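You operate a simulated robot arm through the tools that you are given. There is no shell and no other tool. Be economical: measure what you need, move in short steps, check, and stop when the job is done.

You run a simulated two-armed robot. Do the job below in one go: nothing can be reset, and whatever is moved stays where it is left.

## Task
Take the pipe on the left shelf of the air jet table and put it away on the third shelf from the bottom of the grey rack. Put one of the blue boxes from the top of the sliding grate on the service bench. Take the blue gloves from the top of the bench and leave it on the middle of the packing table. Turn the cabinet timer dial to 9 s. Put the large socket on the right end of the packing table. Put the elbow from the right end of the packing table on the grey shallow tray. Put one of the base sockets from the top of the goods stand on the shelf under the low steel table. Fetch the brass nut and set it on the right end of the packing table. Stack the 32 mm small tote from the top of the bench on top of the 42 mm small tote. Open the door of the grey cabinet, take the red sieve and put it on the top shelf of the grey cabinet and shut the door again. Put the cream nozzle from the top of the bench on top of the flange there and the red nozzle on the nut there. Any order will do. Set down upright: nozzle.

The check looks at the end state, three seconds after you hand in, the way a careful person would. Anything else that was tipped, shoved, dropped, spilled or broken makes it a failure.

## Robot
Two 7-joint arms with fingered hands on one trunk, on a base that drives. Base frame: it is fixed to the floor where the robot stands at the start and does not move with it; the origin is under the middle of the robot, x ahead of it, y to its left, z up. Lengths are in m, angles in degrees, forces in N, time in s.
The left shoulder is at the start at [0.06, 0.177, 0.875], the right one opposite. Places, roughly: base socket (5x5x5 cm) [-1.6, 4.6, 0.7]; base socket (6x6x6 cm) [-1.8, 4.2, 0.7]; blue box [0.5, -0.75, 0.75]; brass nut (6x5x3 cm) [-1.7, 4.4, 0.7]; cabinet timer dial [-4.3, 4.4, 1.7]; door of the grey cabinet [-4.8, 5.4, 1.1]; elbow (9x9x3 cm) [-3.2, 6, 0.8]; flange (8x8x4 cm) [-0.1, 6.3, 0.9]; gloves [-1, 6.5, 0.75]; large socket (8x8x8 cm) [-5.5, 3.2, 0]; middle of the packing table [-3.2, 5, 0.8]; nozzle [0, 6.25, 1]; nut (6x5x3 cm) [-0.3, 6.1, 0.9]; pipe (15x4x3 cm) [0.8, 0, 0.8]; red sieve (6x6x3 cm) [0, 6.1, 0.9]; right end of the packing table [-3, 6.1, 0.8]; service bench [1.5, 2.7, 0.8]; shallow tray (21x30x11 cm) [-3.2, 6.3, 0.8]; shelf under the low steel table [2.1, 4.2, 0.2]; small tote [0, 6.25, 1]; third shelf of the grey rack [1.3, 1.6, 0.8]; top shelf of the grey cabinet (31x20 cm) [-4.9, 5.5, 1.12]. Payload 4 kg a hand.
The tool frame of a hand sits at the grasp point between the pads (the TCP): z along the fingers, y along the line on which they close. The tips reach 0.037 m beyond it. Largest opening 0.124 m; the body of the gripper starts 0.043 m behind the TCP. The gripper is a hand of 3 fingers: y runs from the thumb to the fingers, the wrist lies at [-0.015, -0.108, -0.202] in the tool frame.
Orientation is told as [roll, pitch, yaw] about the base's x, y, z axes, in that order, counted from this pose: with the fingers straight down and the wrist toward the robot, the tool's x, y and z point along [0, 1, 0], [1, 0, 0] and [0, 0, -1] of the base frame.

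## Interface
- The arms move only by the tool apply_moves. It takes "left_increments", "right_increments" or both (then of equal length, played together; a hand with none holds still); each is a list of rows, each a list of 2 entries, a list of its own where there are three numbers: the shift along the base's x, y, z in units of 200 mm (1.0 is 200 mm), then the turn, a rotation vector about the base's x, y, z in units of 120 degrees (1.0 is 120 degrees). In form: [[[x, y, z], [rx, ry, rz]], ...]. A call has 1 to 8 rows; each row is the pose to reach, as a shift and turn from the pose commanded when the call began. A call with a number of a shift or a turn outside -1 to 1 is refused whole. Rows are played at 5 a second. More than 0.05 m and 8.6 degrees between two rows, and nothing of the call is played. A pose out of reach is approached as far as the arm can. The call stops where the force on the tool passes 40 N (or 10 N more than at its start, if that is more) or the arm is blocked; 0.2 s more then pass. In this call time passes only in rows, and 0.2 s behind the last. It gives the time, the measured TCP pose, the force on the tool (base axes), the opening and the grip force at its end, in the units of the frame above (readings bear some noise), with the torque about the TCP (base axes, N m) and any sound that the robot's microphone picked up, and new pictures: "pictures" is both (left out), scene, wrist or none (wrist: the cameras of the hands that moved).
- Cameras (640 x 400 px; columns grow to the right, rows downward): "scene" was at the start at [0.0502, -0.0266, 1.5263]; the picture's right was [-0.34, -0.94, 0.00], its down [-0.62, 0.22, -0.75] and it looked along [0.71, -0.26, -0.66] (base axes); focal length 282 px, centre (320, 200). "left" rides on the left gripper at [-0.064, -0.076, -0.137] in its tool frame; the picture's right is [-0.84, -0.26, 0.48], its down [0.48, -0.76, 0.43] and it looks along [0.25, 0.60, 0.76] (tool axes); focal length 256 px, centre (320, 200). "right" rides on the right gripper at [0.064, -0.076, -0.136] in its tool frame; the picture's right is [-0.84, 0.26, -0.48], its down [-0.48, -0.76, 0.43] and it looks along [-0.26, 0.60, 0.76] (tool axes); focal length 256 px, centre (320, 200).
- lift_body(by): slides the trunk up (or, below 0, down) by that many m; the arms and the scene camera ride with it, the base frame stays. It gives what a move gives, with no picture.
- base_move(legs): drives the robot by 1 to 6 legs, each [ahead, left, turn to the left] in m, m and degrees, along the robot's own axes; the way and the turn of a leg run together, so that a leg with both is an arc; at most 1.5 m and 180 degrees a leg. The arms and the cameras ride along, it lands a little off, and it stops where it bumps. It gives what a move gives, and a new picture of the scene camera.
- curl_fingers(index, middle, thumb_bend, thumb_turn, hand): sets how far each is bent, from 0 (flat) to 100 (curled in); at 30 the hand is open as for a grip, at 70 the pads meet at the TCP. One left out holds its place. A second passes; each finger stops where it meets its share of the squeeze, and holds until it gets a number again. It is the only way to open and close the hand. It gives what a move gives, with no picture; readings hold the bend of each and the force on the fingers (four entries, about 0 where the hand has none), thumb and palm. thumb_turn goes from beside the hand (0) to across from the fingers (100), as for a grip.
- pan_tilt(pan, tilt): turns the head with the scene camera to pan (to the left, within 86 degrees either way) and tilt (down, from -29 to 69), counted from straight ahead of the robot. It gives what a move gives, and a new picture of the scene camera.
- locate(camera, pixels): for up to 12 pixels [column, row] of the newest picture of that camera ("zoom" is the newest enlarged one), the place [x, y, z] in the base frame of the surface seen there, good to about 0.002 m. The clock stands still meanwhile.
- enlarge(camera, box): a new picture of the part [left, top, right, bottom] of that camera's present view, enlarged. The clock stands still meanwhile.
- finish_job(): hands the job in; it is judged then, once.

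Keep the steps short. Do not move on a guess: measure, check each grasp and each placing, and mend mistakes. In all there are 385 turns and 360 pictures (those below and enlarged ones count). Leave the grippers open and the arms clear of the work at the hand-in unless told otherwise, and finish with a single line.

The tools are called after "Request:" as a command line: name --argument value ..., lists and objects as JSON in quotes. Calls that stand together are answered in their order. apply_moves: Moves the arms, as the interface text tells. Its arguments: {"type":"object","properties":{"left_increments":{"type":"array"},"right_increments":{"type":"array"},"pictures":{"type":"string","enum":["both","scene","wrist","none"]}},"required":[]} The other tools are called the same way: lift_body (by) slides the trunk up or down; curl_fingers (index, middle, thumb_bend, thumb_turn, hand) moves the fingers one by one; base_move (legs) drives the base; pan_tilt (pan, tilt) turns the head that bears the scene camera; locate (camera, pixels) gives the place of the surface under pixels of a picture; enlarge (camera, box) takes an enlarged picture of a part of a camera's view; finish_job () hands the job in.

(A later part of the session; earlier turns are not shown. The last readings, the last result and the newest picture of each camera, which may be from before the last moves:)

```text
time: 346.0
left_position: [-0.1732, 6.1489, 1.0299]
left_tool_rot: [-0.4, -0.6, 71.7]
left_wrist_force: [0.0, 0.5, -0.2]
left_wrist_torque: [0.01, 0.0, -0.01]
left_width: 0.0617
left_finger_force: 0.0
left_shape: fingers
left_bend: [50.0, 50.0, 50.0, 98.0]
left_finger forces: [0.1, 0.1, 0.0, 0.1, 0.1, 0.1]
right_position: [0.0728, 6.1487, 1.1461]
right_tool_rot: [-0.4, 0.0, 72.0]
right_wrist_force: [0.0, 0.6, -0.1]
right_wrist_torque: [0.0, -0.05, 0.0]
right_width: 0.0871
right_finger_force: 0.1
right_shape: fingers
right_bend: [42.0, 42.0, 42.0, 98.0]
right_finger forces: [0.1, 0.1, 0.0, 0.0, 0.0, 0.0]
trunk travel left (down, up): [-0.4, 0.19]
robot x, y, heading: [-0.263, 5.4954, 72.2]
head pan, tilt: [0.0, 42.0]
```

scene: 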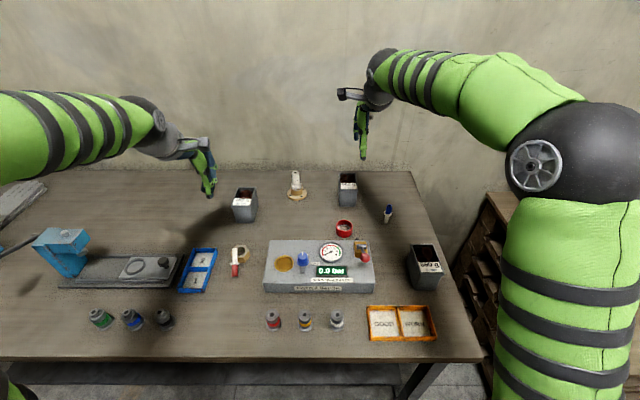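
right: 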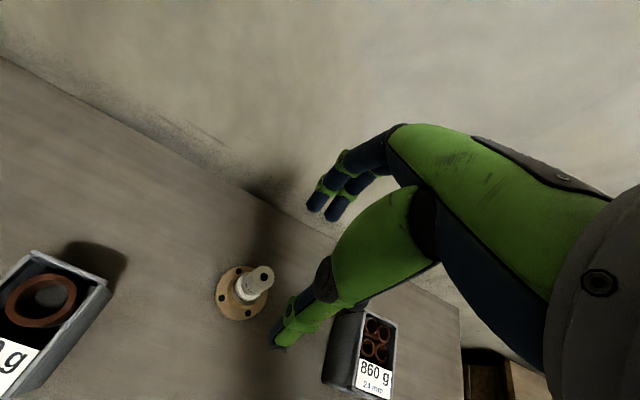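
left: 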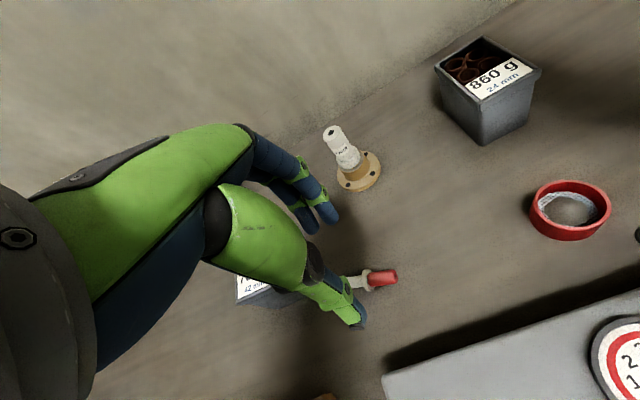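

The nozzle lies flat, stem left. I measure it with the head camera.

Request:
enlarge --camera "scene" --box '[255, 190, 315, 240]'

```text
8.00 times, centred on (285, 215) of scene
```

zoom: 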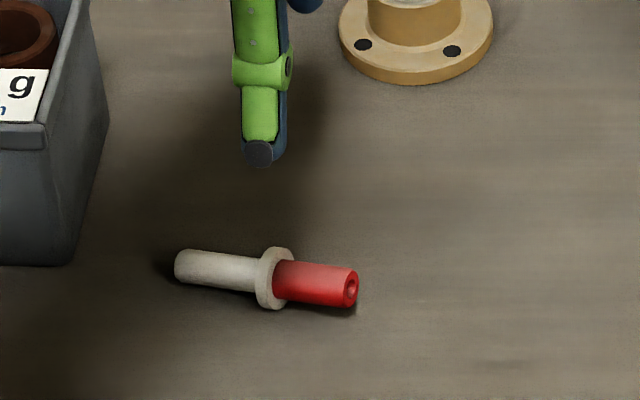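

Request:
locate --camera "zoom" --pixels '[[182, 265], [200, 262], [225, 266], [250, 270], [270, 270], [300, 275], [330, 280], [350, 285], [272, 250], [345, 270]]'

```text
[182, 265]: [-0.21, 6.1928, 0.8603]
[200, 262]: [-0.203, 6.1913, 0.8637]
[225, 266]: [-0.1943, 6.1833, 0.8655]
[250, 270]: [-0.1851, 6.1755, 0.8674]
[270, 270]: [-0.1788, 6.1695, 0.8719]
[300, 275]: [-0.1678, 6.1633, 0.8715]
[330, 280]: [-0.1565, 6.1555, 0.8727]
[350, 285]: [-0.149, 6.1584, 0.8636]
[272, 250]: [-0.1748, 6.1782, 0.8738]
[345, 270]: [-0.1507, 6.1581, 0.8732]
```

I measured: stem end [-0.211,6.194], red end [-0.149,6.154]. I align the left hand to the stem (turn −14.5°, tilt 15° toward the stem's end) above the stem's middle.

Request:
apply_moves --left_increments '[[[-0.02, 0.05, 0], [0.018, 0.037, -0.04]], [[-0.04, 0.1, 0], [0.037, 0.075, -0.08]], [[-0.0555, 0.139, 0], [0.055, 0.1135, -0.121]], [[-0.0555, 0.139, -0.2], [0.055, 0.1135, -0.121]], [[-0.0555, 0.139, -0.4], [0.055, 0.1135, -0.121]]]' --pictures "wrist"

```text
time: 347.2
left_position: [-0.1833, 6.1742, 0.9493]
left_tool_rot: [14.6, -0.7, 56.8]
left_wrist_force: [-0.7, -0.6, -0.8]
left_wrist_torque: [-0.03, -0.03, 0.01]
left_width: 0.0619
left_finger_force: 0.1
left_shape: fingers
left_bend: [50.0, 50.0, 50.0, 98.0]
left_finger forces: [0.0, 0.1, 0.1, 0.1, 0.0, 0.0]
right_position: [0.0726, 6.1495, 1.1453]
right_tool_rot: [-0.3, 0.0, 72.1]
right_wrist_force: [-0.7, -0.4, -0.9]
right_wrist_torque: [0.0, 0.0, -0.05]
right_width: 0.0869
right_finger_force: 0.1
right_shape: fingers
right_bend: [42.0, 42.0, 42.0, 98.0]
right_finger forces: [0.0, 0.1, 0.0, 0.0, 0.1, 0.0]
trunk travel left (down, up): [-0.4, 0.19]
robot x, y, heading: [-0.2658, 5.4945, 71.7]
head pan, tilt: [0.0, 42.0]
```

left: 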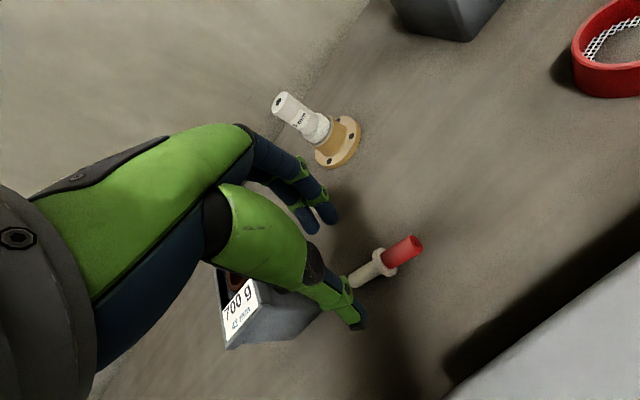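

Aligned with the stem. I lower to 0.889 and pinch the stem.

Request:
apply_moves --left_increments '[[[0, 0.005, -0.12], [0, 0, 0]], [[-0.003, 0.01, -0.24], [0, 0, 0]], [[-0.003, 0.01, -0.3], [0, 0, 0]]]' --pictures "none"

Request:
curl_fingers --hand "left" --index 71 --middle 71 --thumb_bend 71

Request:
enlarge --camera "left" --box '[260, 180, 460, 340]'

```text
time: 348.0
left_position: [-0.1839, 6.1767, 0.8926]
left_tool_rot: [14.7, -1.0, 56.8]
left_wrist_force: [0.5, -0.8, 23.7]
left_wrist_torque: [0.71, -0.63, -0.05]
left_width: 0.0604
left_finger_force: 12.1
left_shape: fingers
left_bend: [49.0, 50.0, 50.0, 98.0]
left_finger forces: [23.7, 0.0, 0.0, 0.1, 0.1, 0.0]
right_position: [0.0728, 6.1476, 1.1481]
right_tool_rot: [-0.3, -0.1, 72.0]
right_wrist_force: [0.3, 0.1, -0.1]
right_wrist_torque: [-0.03, -0.02, 0.0]
right_width: 0.0871
right_finger_force: 0.0
right_shape: fingers
right_bend: [42.0, 42.0, 42.0, 98.0]
right_finger forces: [0.0, 0.1, 0.0, 0.0, 0.1, 0.1]
trunk travel left (down, up): [-0.4, 0.19]
robot x, y, heading: [-0.262, 5.494, 71.7]
head pan, tilt: [0.0, 42.0]
```

```text
time: 349.0
left_position: [-0.1841, 6.1775, 0.8919]
left_tool_rot: [14.7, -1.0, 56.9]
left_wrist_force: [5.5, 11.0, 35.6]
left_wrist_torque: [1.09, -0.76, 0.09]
left_width: 0.0218
left_finger_force: 22.4
left_shape: fingers
left_bend: [55.0, 71.0, 69.0, 97.0]
left_finger forces: [34.7, 4.2, 0.0, 0.1, 6.1, 0.1]
right_position: [0.0729, 6.1472, 1.1467]
right_tool_rot: [-0.3, -0.1, 72.0]
right_wrist_force: [0.0, 0.2, -0.1]
right_wrist_torque: [-0.01, -0.02, 0.0]
right_width: 0.0867
right_finger_force: 0.0
right_shape: fingers
right_bend: [42.0, 42.0, 42.0, 98.0]
right_finger forces: [0.0, 0.0, 0.1, 0.1, 0.0, 0.0]
trunk travel left (down, up): [-0.4, 0.19]
robot x, y, heading: [-0.2647, 5.4901, 71.9]
head pan, tilt: [0.0, 42.0]
```

```text
2.50 times, centred on (360, 260) of left
```

zoom: 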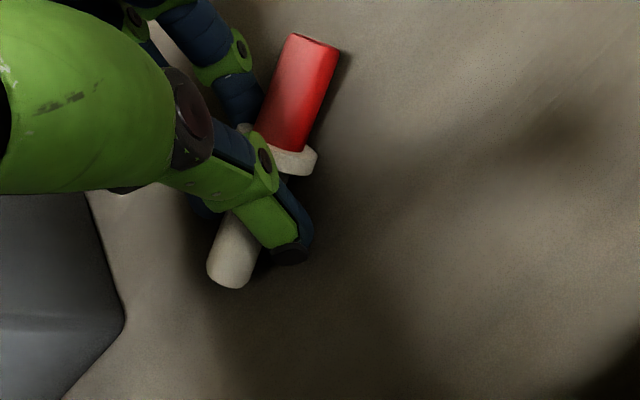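

The index finger is stuck on the bench. I raise 6 mm so that it can close too, and look.

Request:
apply_moves --left_increments '[[[0, 0, 0.02], [0, 0, 0]], [[0, 0, 0.04], [0, 0, 0]], [[0, 0, 0.06], [0, 0, 0]], [[0, 0, 0.2], [0, 0, 0]]]' --pictures "none"

Request:
enlarge --camera "left" --box '[260, 180, 460, 340]'

```text
time: 350.0
left_position: [-0.1859, 6.1743, 0.929]
left_tool_rot: [14.9, -0.4, 56.9]
left_wrist_force: [-0.1, -0.9, -0.6]
left_wrist_torque: [-0.03, 0.0, -0.02]
left_width: 0.02
left_finger_force: 7.0
left_shape: fingers
left_bend: [59.0, 70.0, 69.0, 97.0]
left_finger forces: [4.5, 2.3, 0.1, 0.0, 6.6, 0.0]
right_position: [0.0716, 6.1486, 1.1468]
right_tool_rot: [-0.3, -0.1, 72.0]
right_wrist_force: [-0.6, -0.1, 0.7]
right_wrist_torque: [-0.01, 0.03, 0.0]
right_width: 0.0872
right_finger_force: 0.0
right_shape: fingers
right_bend: [42.0, 42.0, 42.0, 98.0]
right_finger forces: [0.1, 0.1, 0.0, 0.1, 0.0, 0.0]
trunk travel left (down, up): [-0.4, 0.19]
robot x, y, heading: [-0.2668, 5.4941, 71.8]
head pan, tilt: [0.0, 42.0]
```

```text
2.50 times, centred on (360, 260) of left
```

zoom: 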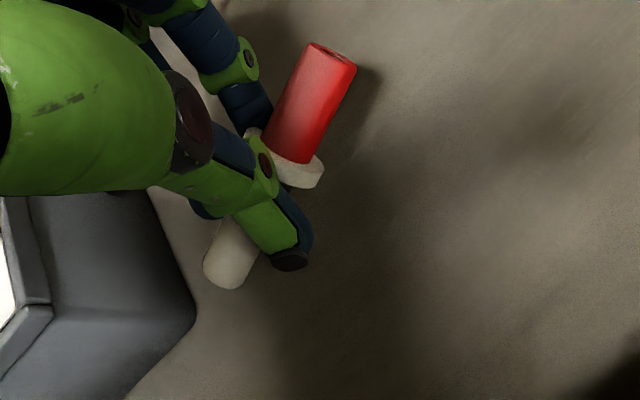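

The nozzle is held by all three digits and lifted. I measure its direction.

Request:
locate --camera "zoom" --pixels '[[335, 60], [325, 90], [310, 125], [298, 155], [245, 230], [235, 250], [225, 275], [305, 180], [340, 75], [270, 145]]'

```text
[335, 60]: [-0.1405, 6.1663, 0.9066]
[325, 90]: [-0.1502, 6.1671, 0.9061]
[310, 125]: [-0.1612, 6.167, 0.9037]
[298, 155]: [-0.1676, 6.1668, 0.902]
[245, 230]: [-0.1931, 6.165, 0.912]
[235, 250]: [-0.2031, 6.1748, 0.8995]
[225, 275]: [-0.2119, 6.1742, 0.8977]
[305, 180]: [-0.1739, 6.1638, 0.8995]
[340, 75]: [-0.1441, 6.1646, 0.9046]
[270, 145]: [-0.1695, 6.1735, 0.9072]
```

The nozzle direction in the hand is known (fingers 69° off its axis). I raise, turn the hand +50° and move toward the nut, then tilt about 83° so that the stem points down.

Request:
apply_moves --left_increments '[[[0, 0, 0.2], [0, 0, 0]], [[-0.05, -0.05, 0.4], [0, 0, 0.069]], [[-0.17, -0.14, 0.6], [0, 0, 0.138]], [[-0.3, -0.24, 0.65], [0, 0, 0.207]], [[-0.45, -0.36, 0.65], [0, 0, 0.276]], [[-0.58, -0.47, 0.65], [0, 0, 0.345]], [[-0.66, -0.535, 0.65], [0, 0, 0.414]]]' --pictures "none"

Request:
apply_moves --left_increments '[[[0, 0, 0], [0.049, -0.0512, 0]], [[0, 0, 0], [0.098, -0.1024, 0]], [[0, 0, 0], [0.147, -0.1536, 0]], [[0, 0, 0], [0.196, -0.2048, 0]], [[0, 0, 0], [0.245, -0.256, 0]], [[0, 0, 0], [0.294, -0.307, 0]], [[0, 0, 0], [0.343, -0.3584, 0]], [[0, 0, 0], [0.392, -0.4096, 0]]]' --pictures "both"

```text
time: 351.6
left_position: [-0.3159, 6.0714, 1.0601]
left_tool_rot: [14.8, -0.6, 106.7]
left_wrist_force: [0.2, 0.5, -0.6]
left_wrist_torque: [0.01, -0.03, -0.04]
left_width: 0.0198
left_finger_force: 7.1
left_shape: fingers
left_bend: [59.0, 70.0, 69.0, 97.0]
left_finger forces: [4.6, 2.2, 0.1, 0.1, 6.4, 0.1]
right_position: [0.0739, 6.1488, 1.1468]
right_tool_rot: [-0.4, 0.0, 72.0]
right_wrist_force: [-0.6, 0.0, -0.2]
right_wrist_torque: [0.02, 0.01, -0.02]
right_width: 0.0871
right_finger_force: 0.1
right_shape: fingers
right_bend: [42.0, 42.0, 42.0, 98.0]
right_finger forces: [0.1, 0.0, 0.0, 0.0, 0.1, 0.1]
trunk travel left (down, up): [-0.4, 0.19]
robot x, y, heading: [-0.2634, 5.4949, 71.8]
head pan, tilt: [0.0, 42.0]
```

```text
time: 353.4
left_position: [-0.3032, 6.1003, 1.0693]
left_tool_rot: [-51.2, -25.1, 123.6]
left_wrist_force: [0.2, 0.0, 0.0]
left_wrist_torque: [-0.02, 0.03, 0.0]
left_width: 0.0192
left_finger_force: 6.4
left_shape: fingers
left_bend: [59.0, 71.0, 69.0, 97.0]
left_finger forces: [4.5, 1.9, 0.0, 0.0, 6.5, 0.0]
left hand out of reach, approached as far as the arm can: row 7, 8
right_position: [0.0723, 6.148, 1.146]
right_tool_rot: [-0.2, 0.0, 71.9]
right_wrist_force: [0.2, 0.1, 0.4]
right_wrist_torque: [0.0, 0.0, -0.01]
right_width: 0.0871
right_finger_force: 0.1
right_shape: fingers
right_bend: [42.0, 42.0, 42.0, 98.0]
right_finger forces: [0.0, 0.0, 0.0, 0.0, 0.0, 0.1]
trunk travel left (down, up): [-0.4, 0.19]
robot x, y, heading: [-0.2639, 5.4915, 71.5]
head pan, tilt: [0.0, 42.0]
```

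scene: 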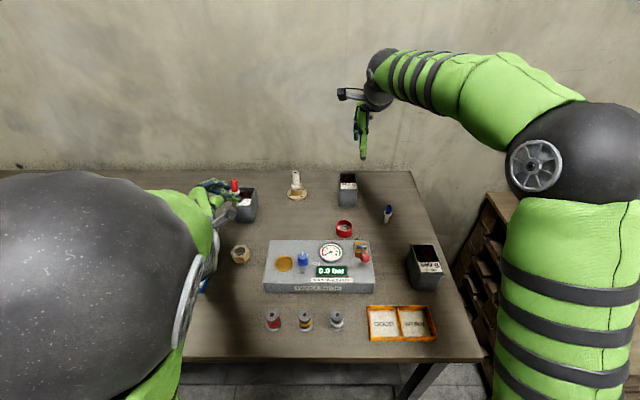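
left: 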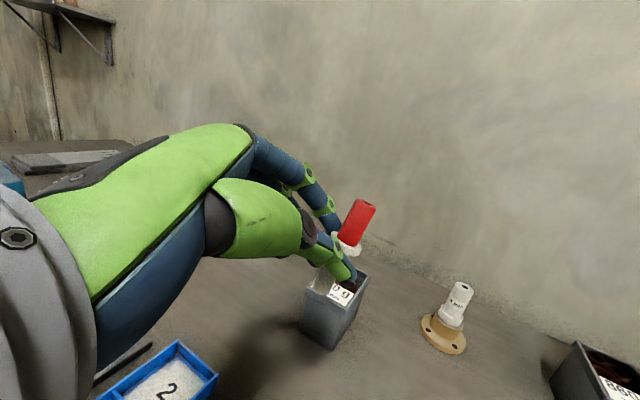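

The nozzle is nearly upright, red on top, but the arm is too folded. I back the base 0.15 m to give it room.

Request:
base_move --legs '[[-0.15, 0, 0]]'

Request:
apply_moves --left_increments '[[[0.08, 0.2, 0], [0, 0, 0]], [[0.16, 0.45, 0], [0.02, -0.02, 0]], [[0.24, 0.7, 0], [0.05, -0.05, 0]]]' --pictures "wrist"

```text
time: 354.8
left_position: [-0.3507, 5.9535, 1.0686]
left_tool_rot: [-51.0, -25.3, 123.4]
left_wrist_force: [-0.7, 0.1, 0.5]
left_wrist_torque: [-0.02, 0.03, -0.01]
left_width: 0.0191
left_finger_force: 5.9
left_shape: fingers
left_bend: [59.0, 71.0, 69.0, 97.0]
left_finger forces: [4.6, 2.1, 0.1, 0.0, 6.6, 0.1]
right_position: [0.024, 6.0014, 1.1462]
right_tool_rot: [-0.3, -0.2, 72.0]
right_wrist_force: [-0.4, -0.7, 0.8]
right_wrist_torque: [0.0, 0.02, -0.03]
right_width: 0.0871
right_finger_force: 0.0
right_shape: fingers
right_bend: [42.0, 42.0, 42.0, 98.0]
right_finger forces: [0.0, 0.0, 0.0, 0.0, 0.0, 0.0]
trunk travel left (down, up): [-0.4, 0.19]
robot x, y, heading: [-0.3129, 5.3481, 71.9]
head pan, tilt: [0.0, 42.0]
```

scene: 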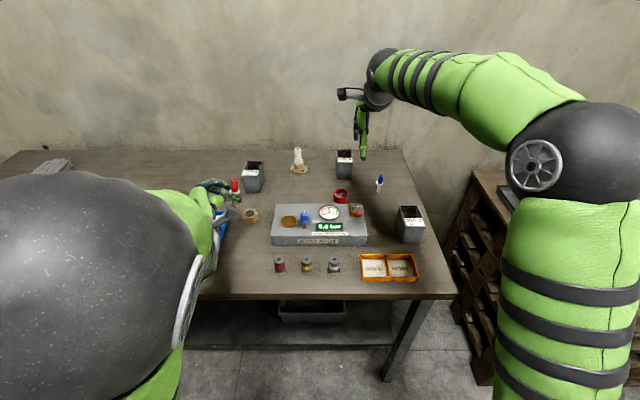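

```text
refused: row 2 steps farther than a row can; nothing moved
```

Request:
apply_moves --left_increments '[[[0.06, 0.18, 0.1], [0, 0, 0]], [[0.12, 0.36, 0.1], [0, 0, 0]], [[0.18, 0.54, 0.1], [0.025, -0.026, 0]], [[0.24, 0.715, 0.1], [0.05, -0.052, 0]], [[0.24, 0.715, 0.1], [0.08, -0.083, 0]]]' --pictures "wrist"

```text
time: 356.0
left_position: [-0.3023, 6.0959, 1.0893]
left_tool_rot: [-66.5, -27.1, 130.2]
left_wrist_force: [-0.5, 0.3, -0.3]
left_wrist_torque: [-0.02, 0.0, -0.02]
left_width: 0.0193
left_finger_force: 6.5
left_shape: fingers
left_bend: [59.0, 71.0, 69.0, 97.0]
left_finger forces: [4.5, 1.8, 0.0, 0.0, 6.6, 0.0]
right_position: [0.025, 6.0027, 1.1453]
right_tool_rot: [-0.2, -0.1, 71.9]
right_wrist_force: [0.7, 0.6, -0.4]
right_wrist_torque: [-0.03, -0.05, -0.01]
right_width: 0.0872
right_finger_force: 0.1
right_shape: fingers
right_bend: [42.0, 42.0, 42.0, 98.0]
right_finger forces: [0.0, 0.0, 0.1, 0.1, 0.0, 0.0]
trunk travel left (down, up): [-0.4, 0.19]
robot x, y, heading: [-0.313, 5.3495, 71.8]
head pan, tilt: [0.0, 42.0]
```

left: 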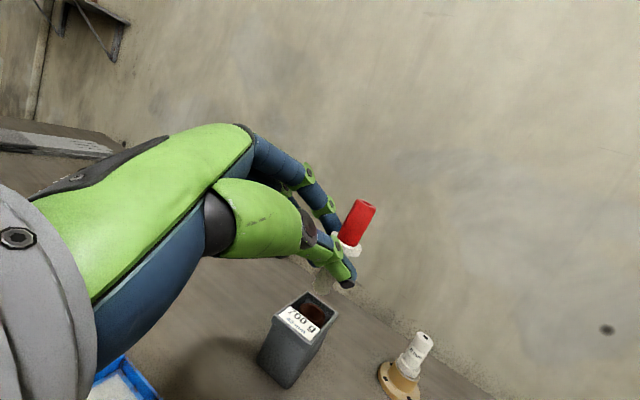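

I measure the nozzle's axis in this pose.

Request:
enlarge --camera "left" --box '[290, 180, 410, 300]'

Request:
locate --camera "zoom" --pixels '[[440, 130], [425, 155], [410, 185], [400, 205], [375, 85], [455, 95], [345, 260], [335, 280], [325, 300], [400, 235]]'

```text
3.33 times, centred on (350, 240) of left
```

zoom: 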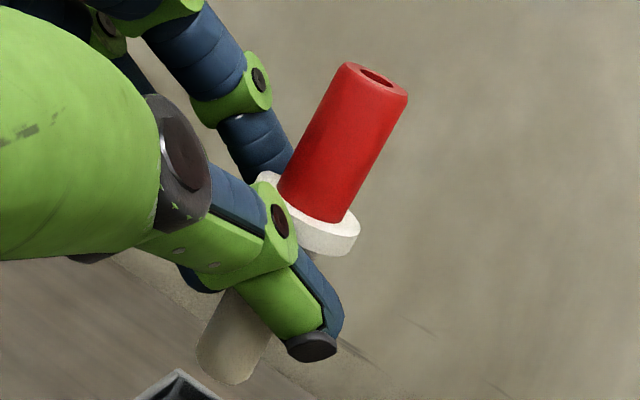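

```text
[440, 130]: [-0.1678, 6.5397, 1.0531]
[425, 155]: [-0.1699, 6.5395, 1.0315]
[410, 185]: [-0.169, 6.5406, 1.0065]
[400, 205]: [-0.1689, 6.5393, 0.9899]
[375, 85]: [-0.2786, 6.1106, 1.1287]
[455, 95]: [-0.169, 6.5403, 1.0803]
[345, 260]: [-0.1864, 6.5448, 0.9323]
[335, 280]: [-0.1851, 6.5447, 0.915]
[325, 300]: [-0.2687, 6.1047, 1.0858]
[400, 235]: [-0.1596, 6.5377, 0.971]
```

Request:
locate --camera "zoom" --pixels '[[365, 100], [350, 130], [335, 165], [320, 200], [240, 310], [228, 340], [216, 365], [330, 100], [295, 190], [385, 130], [345, 210]]'

```text
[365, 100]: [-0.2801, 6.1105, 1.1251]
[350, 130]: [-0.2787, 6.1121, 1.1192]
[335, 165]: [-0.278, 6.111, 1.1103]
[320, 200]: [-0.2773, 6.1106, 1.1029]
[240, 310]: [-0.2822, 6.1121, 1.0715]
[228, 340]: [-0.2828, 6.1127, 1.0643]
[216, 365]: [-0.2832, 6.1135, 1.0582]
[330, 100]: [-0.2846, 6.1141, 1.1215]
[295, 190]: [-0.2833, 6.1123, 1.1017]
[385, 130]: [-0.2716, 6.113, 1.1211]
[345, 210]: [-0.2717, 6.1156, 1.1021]
```

The nozzle is upright within a few degrees; its axis is near [-0.280,6.118], bottom z≈1.055. I shift (−20, −29) mm over the nut and lower 0.12 m.

Request:
apply_moves --left_increments '[[[-0.05, -0.07, 0], [0, 0, 0]], [[-0.1, -0.145, 0], [0, 0, 0]], [[-0.1, -0.145, -0.2], [0, 0, 0]], [[-0.1, -0.145, -0.4], [0, 0, 0]], [[-0.1, -0.145, -0.6], [0, 0, 0]], [[-0.1, -0.145, -0.6], [0, 0, 0]]]' --pictures "both"

```text
time: 357.4
left_position: [-0.3215, 6.066, 0.9666]
left_tool_rot: [-66.3, -26.9, 130.2]
left_wrist_force: [-0.1, 0.8, 1.3]
left_wrist_torque: [0.02, 0.02, -0.01]
left_width: 0.0192
left_finger_force: 6.5
left_shape: fingers
left_bend: [59.0, 71.0, 69.0, 97.0]
left_finger forces: [4.5, 1.9, 0.0, 0.0, 6.6, 0.1]
right_position: [0.0249, 6.0015, 1.1463]
right_tool_rot: [-0.4, -0.1, 72.0]
right_wrist_force: [-0.6, 0.2, -0.3]
right_wrist_torque: [0.01, -0.01, 0.0]
right_width: 0.087
right_finger_force: 0.1
right_shape: fingers
right_bend: [42.0, 42.0, 42.0, 98.0]
right_finger forces: [0.0, 0.0, 0.0, 0.1, 0.1, 0.0]
trunk travel left (down, up): [-0.4, 0.19]
robot x, y, heading: [-0.3148, 5.3479, 71.5]
head pan, tilt: [0.0, 42.0]
```

scene: 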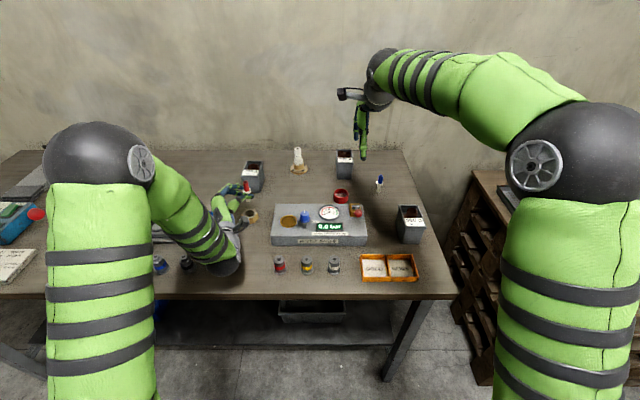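
left: 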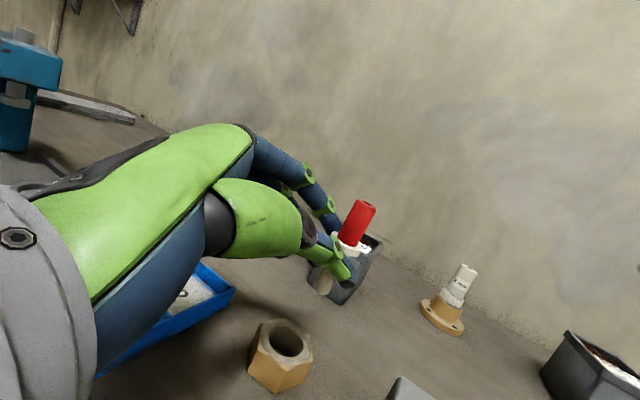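

The wrist comes near the small black bottle at (187,262). I check their positions and the nozzle against the nut in the head view.

Request:
enlarge --camera "scene" --box '[150, 175, 290, 285]'

Request:
locate --camera "scene" --pixels '[[187, 258], [160, 262], [228, 270], [215, 255], [240, 255], [280, 258], [205, 230], [248, 184], [246, 196], [252, 218], [175, 230]]'

```text
3.64 times, centred on (220, 230) of scene
```

zoom: 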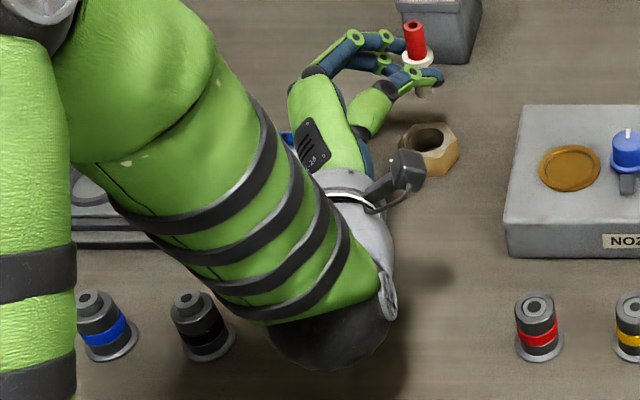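

```text
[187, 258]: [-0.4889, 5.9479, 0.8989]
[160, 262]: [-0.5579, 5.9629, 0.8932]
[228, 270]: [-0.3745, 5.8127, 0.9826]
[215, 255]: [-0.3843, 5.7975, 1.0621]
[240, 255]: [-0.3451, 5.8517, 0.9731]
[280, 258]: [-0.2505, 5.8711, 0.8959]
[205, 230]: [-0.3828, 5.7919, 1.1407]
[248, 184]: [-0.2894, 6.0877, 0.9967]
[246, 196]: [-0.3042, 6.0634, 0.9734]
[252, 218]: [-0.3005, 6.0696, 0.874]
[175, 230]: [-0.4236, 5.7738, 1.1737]
```

Clearances are fine (wrist ≥0.14 m from the bottles). I measure the nozzle's axis again.

Request:
enlarge --camera "left" --box '[250, 180, 410, 400]'

Request:
locate --camera "zoom" --pixels '[[368, 55], [358, 75], [348, 95], [302, 180], [297, 193], [285, 185], [312, 188], [215, 285], [290, 300], [250, 268], [265, 315], [225, 305]]'

```text
1.82 times, centred on (330, 290) of left
```

zoom: 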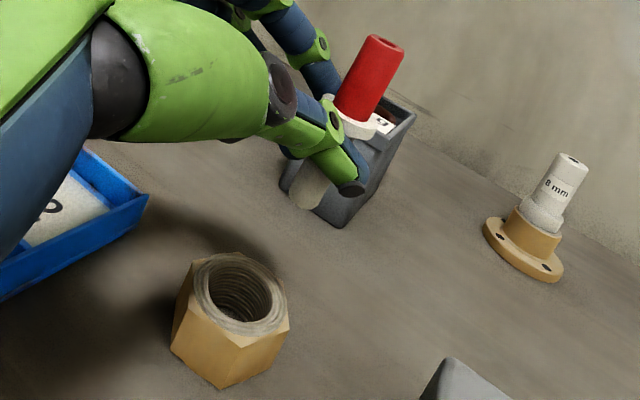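

```text
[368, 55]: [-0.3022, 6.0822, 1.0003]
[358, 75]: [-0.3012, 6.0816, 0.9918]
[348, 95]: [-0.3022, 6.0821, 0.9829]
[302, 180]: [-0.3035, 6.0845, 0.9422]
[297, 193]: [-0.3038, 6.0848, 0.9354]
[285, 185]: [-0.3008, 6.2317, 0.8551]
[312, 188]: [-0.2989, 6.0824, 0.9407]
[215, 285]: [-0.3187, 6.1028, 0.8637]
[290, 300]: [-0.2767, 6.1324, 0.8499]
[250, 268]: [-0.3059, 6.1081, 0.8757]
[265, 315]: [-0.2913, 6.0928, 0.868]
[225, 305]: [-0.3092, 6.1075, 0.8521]
```

The stem axis is [-0.303,6.0905], within 3 mm of the nut's centre, upright. I lower 0.045 m, then in small steps to contact.

Request:
apply_moves --left_increments '[[[0.012, -0.005, -0.1], [0, 0, 0]], [[0.012, -0.005, -0.18], [0, 0, 0]], [[0.012, -0.005, -0.225], [0, 0, 0]], [[0.012, -0.005, -0.25], [0, 0, 0]], [[0.012, -0.005, -0.265], [0, 0, 0]]]' --pictures "none"

Request:
enlarge --camera "left" --box '[250, 170, 410, 330]'

```text
time: 358.6
left_position: [-0.3208, 6.0677, 0.916]
left_tool_rot: [-66.4, -27.0, 130.2]
left_wrist_force: [0.3, -0.6, -0.3]
left_wrist_torque: [0.01, 0.01, -0.01]
left_width: 0.0195
left_finger_force: 6.8
left_shape: fingers
left_bend: [59.0, 71.0, 69.0, 97.0]
left_finger forces: [4.5, 1.8, 0.0, 0.1, 6.6, 0.0]
right_position: [0.0257, 6.0017, 1.1464]
right_tool_rot: [-0.3, -0.1, 72.1]
right_wrist_force: [0.1, -0.6, -1.0]
right_wrist_torque: [0.0, -0.05, -0.03]
right_width: 0.087
right_finger_force: 0.0
right_shape: fingers
right_bend: [42.0, 42.0, 42.0, 98.0]
right_finger forces: [0.1, 0.0, 0.0, 0.0, 0.0, 0.1]
trunk travel left (down, up): [-0.4, 0.19]
robot x, y, heading: [-0.3149, 5.3468, 71.6]
head pan, tilt: [0.0, 42.0]
```

```text
2.50 times, centred on (330, 250) of left
```

zoom: 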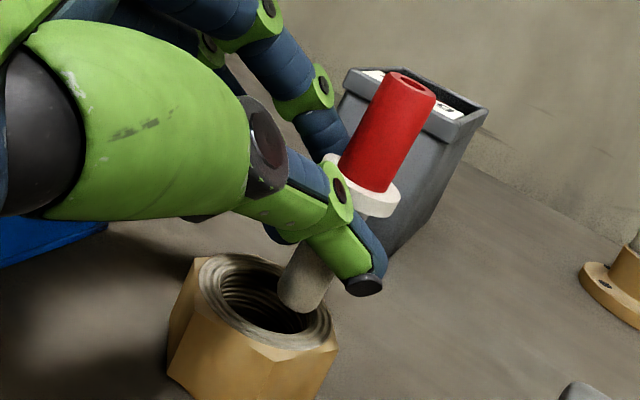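

Request:
locate --camera "zoom" --pixels '[[205, 280], [325, 325], [250, 258], [270, 345], [220, 320], [320, 300], [300, 260], [295, 285], [300, 305], [285, 290], [325, 285], [285, 262]]'

```text
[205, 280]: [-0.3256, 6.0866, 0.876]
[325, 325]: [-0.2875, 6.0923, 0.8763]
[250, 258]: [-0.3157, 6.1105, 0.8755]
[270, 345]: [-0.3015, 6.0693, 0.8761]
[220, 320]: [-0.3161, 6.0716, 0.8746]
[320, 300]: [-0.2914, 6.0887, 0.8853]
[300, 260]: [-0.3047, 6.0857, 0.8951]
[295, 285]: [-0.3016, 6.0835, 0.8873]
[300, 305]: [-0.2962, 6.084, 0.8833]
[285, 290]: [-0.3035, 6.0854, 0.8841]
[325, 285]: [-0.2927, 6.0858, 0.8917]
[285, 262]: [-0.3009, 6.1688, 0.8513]
```

The nut's centre is now measured at [-0.3055,6.0905]; the stem bottom is at x≈-0.2975. I shift −8 mm in x and lower to contact.

Request:
apply_moves --left_increments '[[[-0.04, 0, 0], [0, 0, 0]], [[-0.04, 0, -0.015], [0, 0, 0]], [[-0.04, 0, -0.025], [0, 0, 0]], [[-0.04, 0, -0.033], [0, 0, 0]]]' --pictures "none"

Request:
enlarge --camera "left" --box '[250, 170, 410, 330]'

```text
time: 359.6
left_position: [-0.3284, 6.0667, 0.9101]
left_tool_rot: [-66.5, -27.1, 130.2]
left_wrist_force: [-0.8, -0.5, 5.9]
left_wrist_torque: [0.13, -0.08, 0.01]
left_width: 0.0189
left_finger_force: 6.6
left_shape: fingers
left_bend: [59.0, 71.0, 69.0, 97.0]
left_finger forces: [5.0, 2.1, 0.1, 0.0, 6.4, 0.0]
right_position: [0.0243, 6.0014, 1.1473]
right_tool_rot: [-0.3, -0.1, 72.0]
right_wrist_force: [-0.8, -0.7, 1.7]
right_wrist_torque: [-0.01, 0.01, -0.04]
right_width: 0.0869
right_finger_force: 0.0
right_shape: fingers
right_bend: [42.0, 42.0, 42.0, 98.0]
right_finger forces: [0.0, 0.1, 0.1, 0.0, 0.1, 0.0]
trunk travel left (down, up): [-0.4, 0.19]
robot x, y, heading: [-0.3095, 5.3418, 71.7]
head pan, tilt: [0.0, 42.0]
```

```text
2.50 times, centred on (330, 250) of left
```

zoom: 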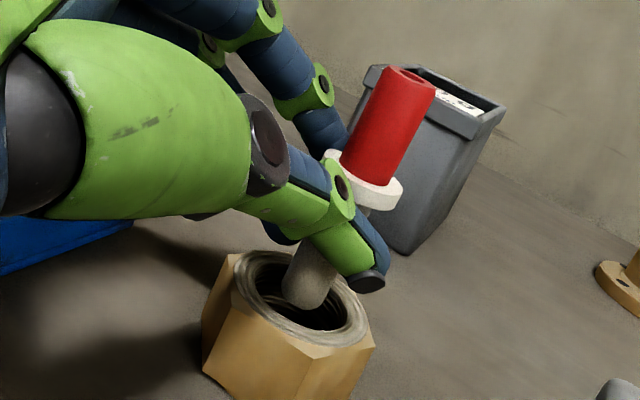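

Light contact (5.9 N), the stem is in the middle of the bore. I check the verticality precisely before releasing.

Request:
locate --camera "zoom" --pixels '[[378, 80], [360, 110], [345, 150], [405, 135], [428, 95], [395, 170], [290, 285], [305, 255], [330, 290], [310, 300]]'

Request:
enlarge --camera "scene" --box '[232, 172, 272, 222]'

```text
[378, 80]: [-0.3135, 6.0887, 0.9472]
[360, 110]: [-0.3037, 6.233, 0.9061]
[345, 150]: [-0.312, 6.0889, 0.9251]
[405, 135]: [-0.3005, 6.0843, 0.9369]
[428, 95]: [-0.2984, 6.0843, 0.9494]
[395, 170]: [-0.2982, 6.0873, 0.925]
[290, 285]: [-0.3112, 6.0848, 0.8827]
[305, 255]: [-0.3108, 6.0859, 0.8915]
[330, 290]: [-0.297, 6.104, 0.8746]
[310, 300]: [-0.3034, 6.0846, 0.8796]
```

```text
8.00 times, centred on (252, 197) of scene
```

zoom: 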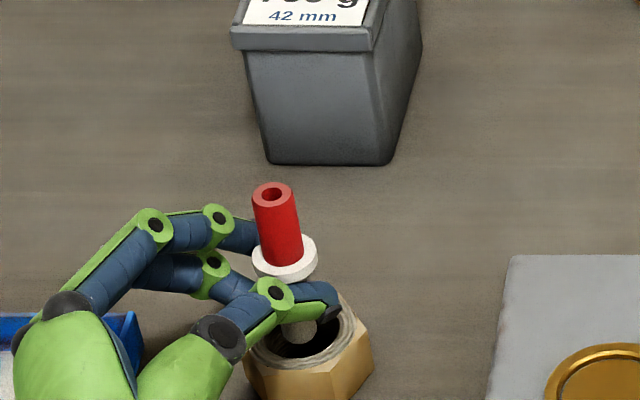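

Upright in both views (lean matches the perspective exactly). I unload 1 mm and release in tiny steps.

Request:
apply_moves --left_increments '[[[0, 0, 0.005], [0, 0, 0]]]' --pictures "none"

Request:
curl_fingers --hand "left" --index 58 --middle 69 --thumb_bend 68

Request:
curl_fingers --hand "left" --index 56 --middle 66 --thumb_bend 65

Request:
enlarge --camera "scene" --box '[232, 172, 272, 222]'

```text
time: 360.0
left_position: [-0.3283, 6.0677, 0.9103]
left_tool_rot: [-66.4, -27.1, 130.3]
left_wrist_force: [-0.6, -0.1, 4.0]
left_wrist_torque: [0.15, -0.08, -0.01]
left_width: 0.0191
left_finger_force: 6.5
left_shape: fingers
left_bend: [59.0, 71.0, 69.0, 97.0]
left_finger forces: [4.7, 2.2, 0.0, 0.1, 6.6, 0.1]
right_position: [0.0247, 6.0012, 1.1456]
right_tool_rot: [-0.3, -0.1, 72.0]
right_wrist_force: [-0.5, -1.3, -0.9]
right_wrist_torque: [-0.01, 0.0, 0.04]
right_width: 0.0869
right_finger_force: 0.1
right_shape: fingers
right_bend: [42.0, 42.0, 42.0, 98.0]
right_finger forces: [0.0, 0.0, 0.1, 0.1, 0.0, 0.0]
trunk travel left (down, up): [-0.4, 0.19]
robot x, y, heading: [-0.3111, 5.3454, 71.9]
head pan, tilt: [0.0, 42.0]
```

```text
time: 361.0
left_position: [-0.3278, 6.0671, 0.9097]
left_tool_rot: [-66.5, -27.0, 130.1]
left_wrist_force: [-0.8, -0.3, -0.5]
left_wrist_torque: [-0.01, 0.01, -0.02]
left_width: 0.0237
left_finger_force: 0.1
left_shape: fingers
left_bend: [57.0, 69.0, 68.0, 97.0]
left_finger forces: [0.0, 0.3, 0.1, 0.1, 0.3, 0.0]
right_position: [0.0262, 6.0027, 1.1476]
right_tool_rot: [-0.2, 0.0, 72.1]
right_wrist_force: [-0.7, 0.0, 0.4]
right_wrist_torque: [0.01, -0.02, 0.02]
right_width: 0.0869
right_finger_force: 0.2
right_shape: fingers
right_bend: [42.0, 42.0, 42.0, 98.0]
right_finger forces: [0.0, 0.1, 0.0, 0.0, 0.0, 0.0]
trunk travel left (down, up): [-0.4, 0.19]
robot x, y, heading: [-0.3101, 5.3476, 71.8]
head pan, tilt: [0.0, 42.0]
```

```text
time: 362.0
left_position: [-0.3278, 6.0676, 0.9111]
left_tool_rot: [-66.4, -27.0, 130.2]
left_wrist_force: [0.1, -0.7, 0.5]
left_wrist_torque: [0.01, -0.02, 0.0]
left_width: 0.0297
left_finger_force: 0.1
left_shape: fingers
left_bend: [56.0, 66.0, 65.0, 97.0]
left_finger forces: [0.1, 0.1, 0.0, 0.1, 0.0, 0.0]
right_position: [0.0249, 6.0018, 1.1455]
right_tool_rot: [-0.3, -0.1, 72.0]
right_wrist_force: [0.5, 0.1, -0.5]
right_wrist_torque: [0.03, 0.05, 0.0]
right_width: 0.0868
right_finger_force: 0.0
right_shape: fingers
right_bend: [42.0, 42.0, 42.0, 98.0]
right_finger forces: [0.0, 0.1, 0.0, 0.0, 0.1, 0.0]
trunk travel left (down, up): [-0.4, 0.19]
robot x, y, heading: [-0.3102, 5.3442, 71.6]
head pan, tilt: [0.0, 42.0]
```

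```text
8.00 times, centred on (252, 197) of scene
```

zoom: 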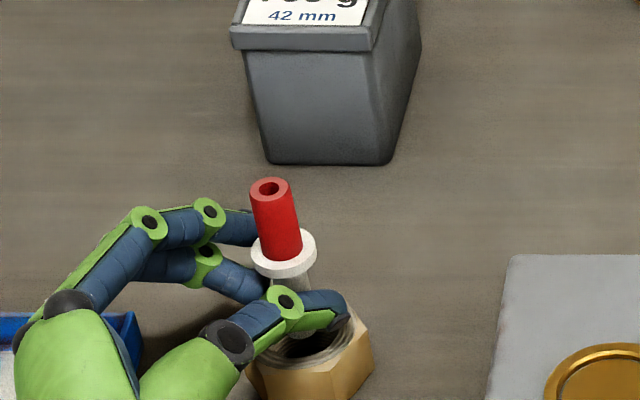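

The nozzle stands free on the nut (no finger force). I open the fingers moderately and withdraw horizontally along the finger direction.

Request:
curl_fingers --hand "left" --index 46 --middle 52 --thumb_bend 60

Request:
enlarge --camera "left" --box '[250, 150, 410, 330]'

```text
time: 363.0
left_position: [-0.3275, 6.0671, 0.9119]
left_tool_rot: [-66.3, -27.0, 130.1]
left_wrist_force: [0.0, 0.7, -0.3]
left_wrist_torque: [-0.01, -0.01, 0.01]
left_width: 0.0526
left_finger_force: 0.1
left_shape: fingers
left_bend: [46.0, 52.0, 60.0, 97.0]
left_finger forces: [0.0, 0.0, 0.0, 0.1, 0.0, 0.0]
right_position: [0.0258, 6.002, 1.1456]
right_tool_rot: [-0.2, 0.0, 72.0]
right_wrist_force: [0.3, 0.7, -0.4]
right_wrist_torque: [0.01, -0.01, -0.01]
right_width: 0.0869
right_finger_force: 0.2
right_shape: fingers
right_bend: [42.0, 42.0, 42.0, 98.0]
right_finger forces: [0.1, 0.0, 0.1, 0.0, 0.1, 0.0]
trunk travel left (down, up): [-0.4, 0.19]
robot x, y, heading: [-0.3131, 5.3491, 71.7]
head pan, tilt: [0.0, 42.0]
```

```text
2.22 times, centred on (330, 240) of left
```

zoom: 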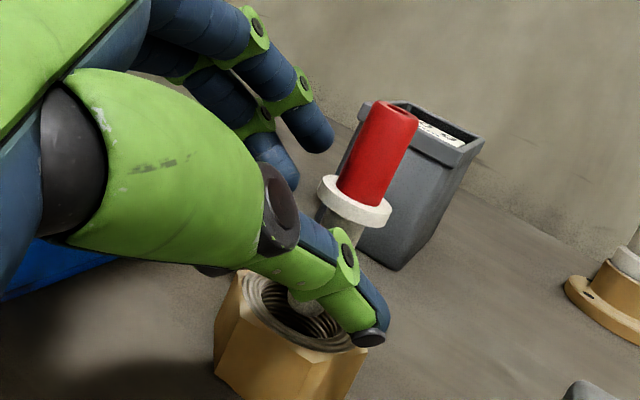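

Clear gaps. I move 8 mm toward me first, then back out along the fingers.

Request:
apply_moves --left_increments '[[[0, -0.04, 0], [0, 0, 0]], [[-0.06, -0.12, 0], [0, 0, 0]], [[-0.16, -0.24, 0.02], [0, 0, 0]], [[-0.28, -0.39, 0.06], [0, 0, 0]], [[-0.4, -0.54, 0.12], [0, 0, 0]], [[-0.46, -0.6, 0.32], [0, 0, 0]], [[-0.46, -0.6, 0.54], [0, 0, 0]], [[-0.46, -0.6, 0.76], [0, 0, 0]]]' --pictures "scene"

```text
time: 364.8
left_position: [-0.4155, 5.9877, 1.0701]
left_tool_rot: [-66.4, -27.1, 130.1]
left_wrist_force: [0.9, -0.7, 0.1]
left_wrist_torque: [0.01, 0.0, 0.01]
left_width: 0.0527
left_finger_force: 0.1
left_shape: fingers
left_bend: [46.0, 52.0, 60.0, 98.0]
left_finger forces: [0.1, 0.0, 0.0, 0.1, 0.0, 0.0]
left hand out of reach, approached as far as the arm can: row 5, 6, 7, 8
right_position: [0.0254, 6.0005, 1.1466]
right_tool_rot: [-0.3, 0.0, 71.9]
right_wrist_force: [0.1, -0.4, 0.5]
right_wrist_torque: [-0.03, -0.01, 0.04]
right_width: 0.087
right_finger_force: 0.0
right_shape: fingers
right_bend: [42.0, 42.0, 42.0, 98.0]
right_finger forces: [0.0, 0.0, 0.0, 0.0, 0.0, 0.0]
trunk travel left (down, up): [-0.4, 0.19]
robot x, y, heading: [-0.311, 5.3485, 71.7]
head pan, tilt: [0.0, 42.0]
```

scene: 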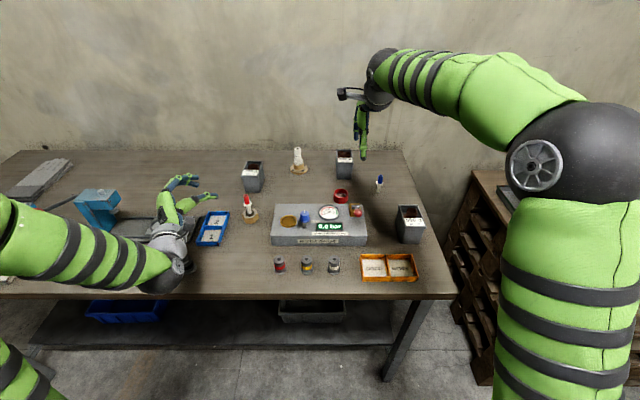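

The red nozzle stands on the nut. I raise the left hand and un-tilt it.

Request:
apply_moves --left_increments '[[[0, 0, 0.15], [0, 0, 0]], [[0, 0, 0.35], [0, 0, 0]], [[0, -0.05, 0.5], [-0.0472, 0.0493, 0]], [[0, -0.1, 0.5], [-0.0944, 0.0986, 0]], [[0, -0.15, 0.5], [-0.1416, 0.148, 0]], [[0, -0.15, 0.5], [-0.189, 0.197, 0]], [[0, -0.15, 0.5], [-0.236, 0.2465, 0]], [[0, -0.15, 0.5], [-0.283, 0.296, 0]]]' --pictures "none"

Request:
apply_moves --left_increments '[[[0, 0, 0], [-0.0472, 0.0493, 0]], [[0, 0, 0], [-0.0944, 0.0986, 0]], [[0, 0, 0], [-0.1416, 0.148, 0]], [[0, 0, 0], [-0.189, 0.197, 0]]]' --pictures "scene"

```text
time: 366.6
left_position: [-0.4145, 5.9595, 1.1691]
left_tool_rot: [-15.0, -14.6, 110.5]
left_wrist_force: [-0.1, 0.5, 1.0]
left_wrist_torque: [0.01, 0.01, -0.01]
left_width: 0.0531
left_finger_force: 0.1
left_shape: fingers
left_bend: [46.0, 52.0, 60.0, 98.0]
left_finger forces: [0.1, 0.0, 0.1, 0.0, 0.0, 0.1]
right_position: [0.025, 6.0017, 1.1457]
right_tool_rot: [-0.3, 0.0, 72.0]
right_wrist_force: [0.1, -0.2, 0.9]
right_wrist_torque: [0.02, -0.01, 0.05]
right_width: 0.0871
right_finger_force: 0.1
right_shape: fingers
right_bend: [42.0, 42.0, 42.0, 98.0]
right_finger forces: [0.0, 0.0, 0.0, 0.0, 0.0, 0.0]
trunk travel left (down, up): [-0.4, 0.19]
robot x, y, heading: [-0.312, 5.3455, 71.6]
head pan, tilt: [0.0, 42.0]
```

```text
time: 367.6
left_position: [-0.4157, 5.9584, 1.1689]
left_tool_rot: [14.9, -0.4, 106.4]
left_wrist_force: [0.2, -0.6, -0.1]
left_wrist_torque: [0.0, -0.01, 0.04]
left_width: 0.0529
left_finger_force: 0.0
left_shape: fingers
left_bend: [46.0, 52.0, 60.0, 98.0]
left_finger forces: [0.0, 0.0, 0.0, 0.0, 0.0, 0.0]
right_position: [0.0251, 6.0021, 1.1468]
right_tool_rot: [-0.4, 0.1, 72.0]
right_wrist_force: [-0.3, -0.2, 0.0]
right_wrist_torque: [-0.04, -0.01, -0.03]
right_width: 0.087
right_finger_force: 0.1
right_shape: fingers
right_bend: [42.0, 42.0, 42.0, 98.0]
right_finger forces: [0.0, 0.0, 0.0, 0.1, 0.1, 0.0]
trunk travel left (down, up): [-0.4, 0.19]
robot x, y, heading: [-0.3115, 5.3483, 71.7]
head pan, tilt: [0.0, 42.0]
```

scene: 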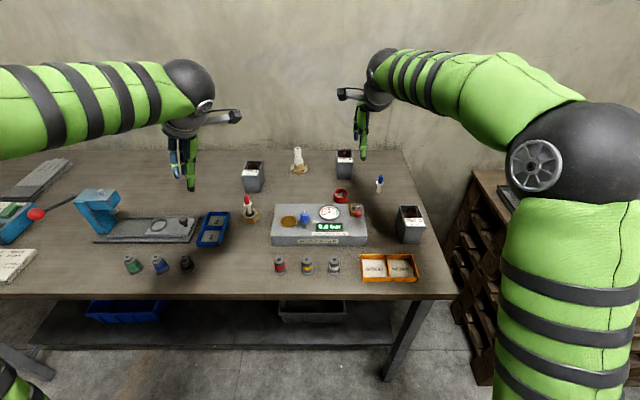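

All items stand. Next the tote: I restore the left hand's orientation, open the right hand fully and measure the gap between the 32 mm tote and the orange tray.

Request:
apply_moves --left_increments '[[[0, 0, 0], [0, -0.026, -0.0584]], [[0, 0, 0], [0, -0.052, -0.1168]], [[0, 0, 0], [-0.001, -0.078, -0.175]], [[0, 0, 0], [-0.001, -0.104, -0.2336]], [[0, 0, 0], [-0.0014, -0.13, -0.292]]]' --right_increments '[[[0.1, 0, 0], [0, 0, 0]], [[0.2, 0, 0], [0, 0, 0]], [[0.3, 0, 0], [0, 0, 0]], [[0.4, 0, 0], [0, 0, 0]], [[0.45, 0, 0], [0, 0, 0]]]' --pictures "none"

Request:
curl_fingers --hand "right" --index 30 --middle 30 --thumb_bend 30

Request:
enlarge --camera "scene" --box '[350, 190, 450, 290]'

```text
time: 368.8
left_position: [-0.4165, 5.9585, 1.1697]
left_tool_rot: [-0.7, -0.7, 71.2]
left_wrist_force: [0.1, -0.7, -0.2]
left_wrist_torque: [0.01, 0.02, -0.02]
left_width: 0.0529
left_finger_force: 0.1
left_shape: fingers
left_bend: [46.0, 52.0, 60.0, 98.0]
left_finger forces: [0.0, 0.0, 0.1, 0.0, 0.1, 0.0]
right_position: [0.1166, 6.0007, 1.1467]
right_tool_rot: [-0.2, -0.2, 72.1]
right_wrist_force: [0.0, -0.3, -0.4]
right_wrist_torque: [-0.01, -0.02, 0.0]
right_width: 0.087
right_finger_force: 0.1
right_shape: fingers
right_bend: [42.0, 42.0, 42.0, 98.0]
right_finger forces: [0.1, 0.1, 0.0, 0.1, 0.0, 0.0]
trunk travel left (down, up): [-0.4, 0.19]
robot x, y, heading: [-0.3119, 5.3466, 71.7]
head pan, tilt: [0.0, 42.0]
```

```text
time: 369.8
left_position: [-0.4163, 5.957, 1.1697]
left_tool_rot: [-0.6, -0.6, 71.4]
left_wrist_force: [0.1, 0.6, -0.9]
left_wrist_torque: [0.0, -0.01, 0.0]
left_width: 0.0529
left_finger_force: 0.1
left_shape: fingers
left_bend: [46.0, 52.0, 60.0, 98.0]
left_finger forces: [0.0, 0.0, 0.0, 0.0, 0.1, 0.1]
right_position: [0.1162, 6.0019, 1.1471]
right_tool_rot: [-0.4, -0.1, 72.1]
right_wrist_force: [0.5, 0.1, -0.4]
right_wrist_torque: [0.03, 0.02, 0.01]
right_width: 0.1232
right_finger_force: 0.0
right_shape: fingers
right_bend: [30.0, 30.0, 30.0, 98.0]
right_finger forces: [0.1, 0.0, 0.0, 0.0, 0.0, 0.0]
trunk travel left (down, up): [-0.4, 0.19]
robot x, y, heading: [-0.3103, 5.3485, 71.8]
head pan, tilt: [0.0, 42.0]
```

```text
4.00 times, centred on (400, 240) of scene
```

zoom: 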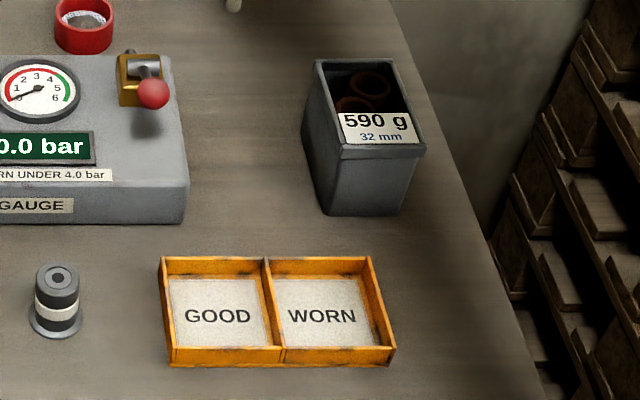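

Request:
locate --camera "zoom" --pixels '[[320, 258], [365, 260], [318, 64], [392, 64], [425, 150], [340, 150], [328, 208], [398, 208], [308, 130], [365, 180], [150, 95], [180, 170]]'

```text
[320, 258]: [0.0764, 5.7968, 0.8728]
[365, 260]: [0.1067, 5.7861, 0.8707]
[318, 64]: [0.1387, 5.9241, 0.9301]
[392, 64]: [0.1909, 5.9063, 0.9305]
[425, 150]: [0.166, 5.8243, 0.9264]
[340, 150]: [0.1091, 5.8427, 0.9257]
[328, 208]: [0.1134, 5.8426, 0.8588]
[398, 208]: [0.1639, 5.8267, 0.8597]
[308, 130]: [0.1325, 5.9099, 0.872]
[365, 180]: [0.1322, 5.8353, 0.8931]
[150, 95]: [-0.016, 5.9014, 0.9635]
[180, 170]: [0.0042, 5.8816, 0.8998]
```

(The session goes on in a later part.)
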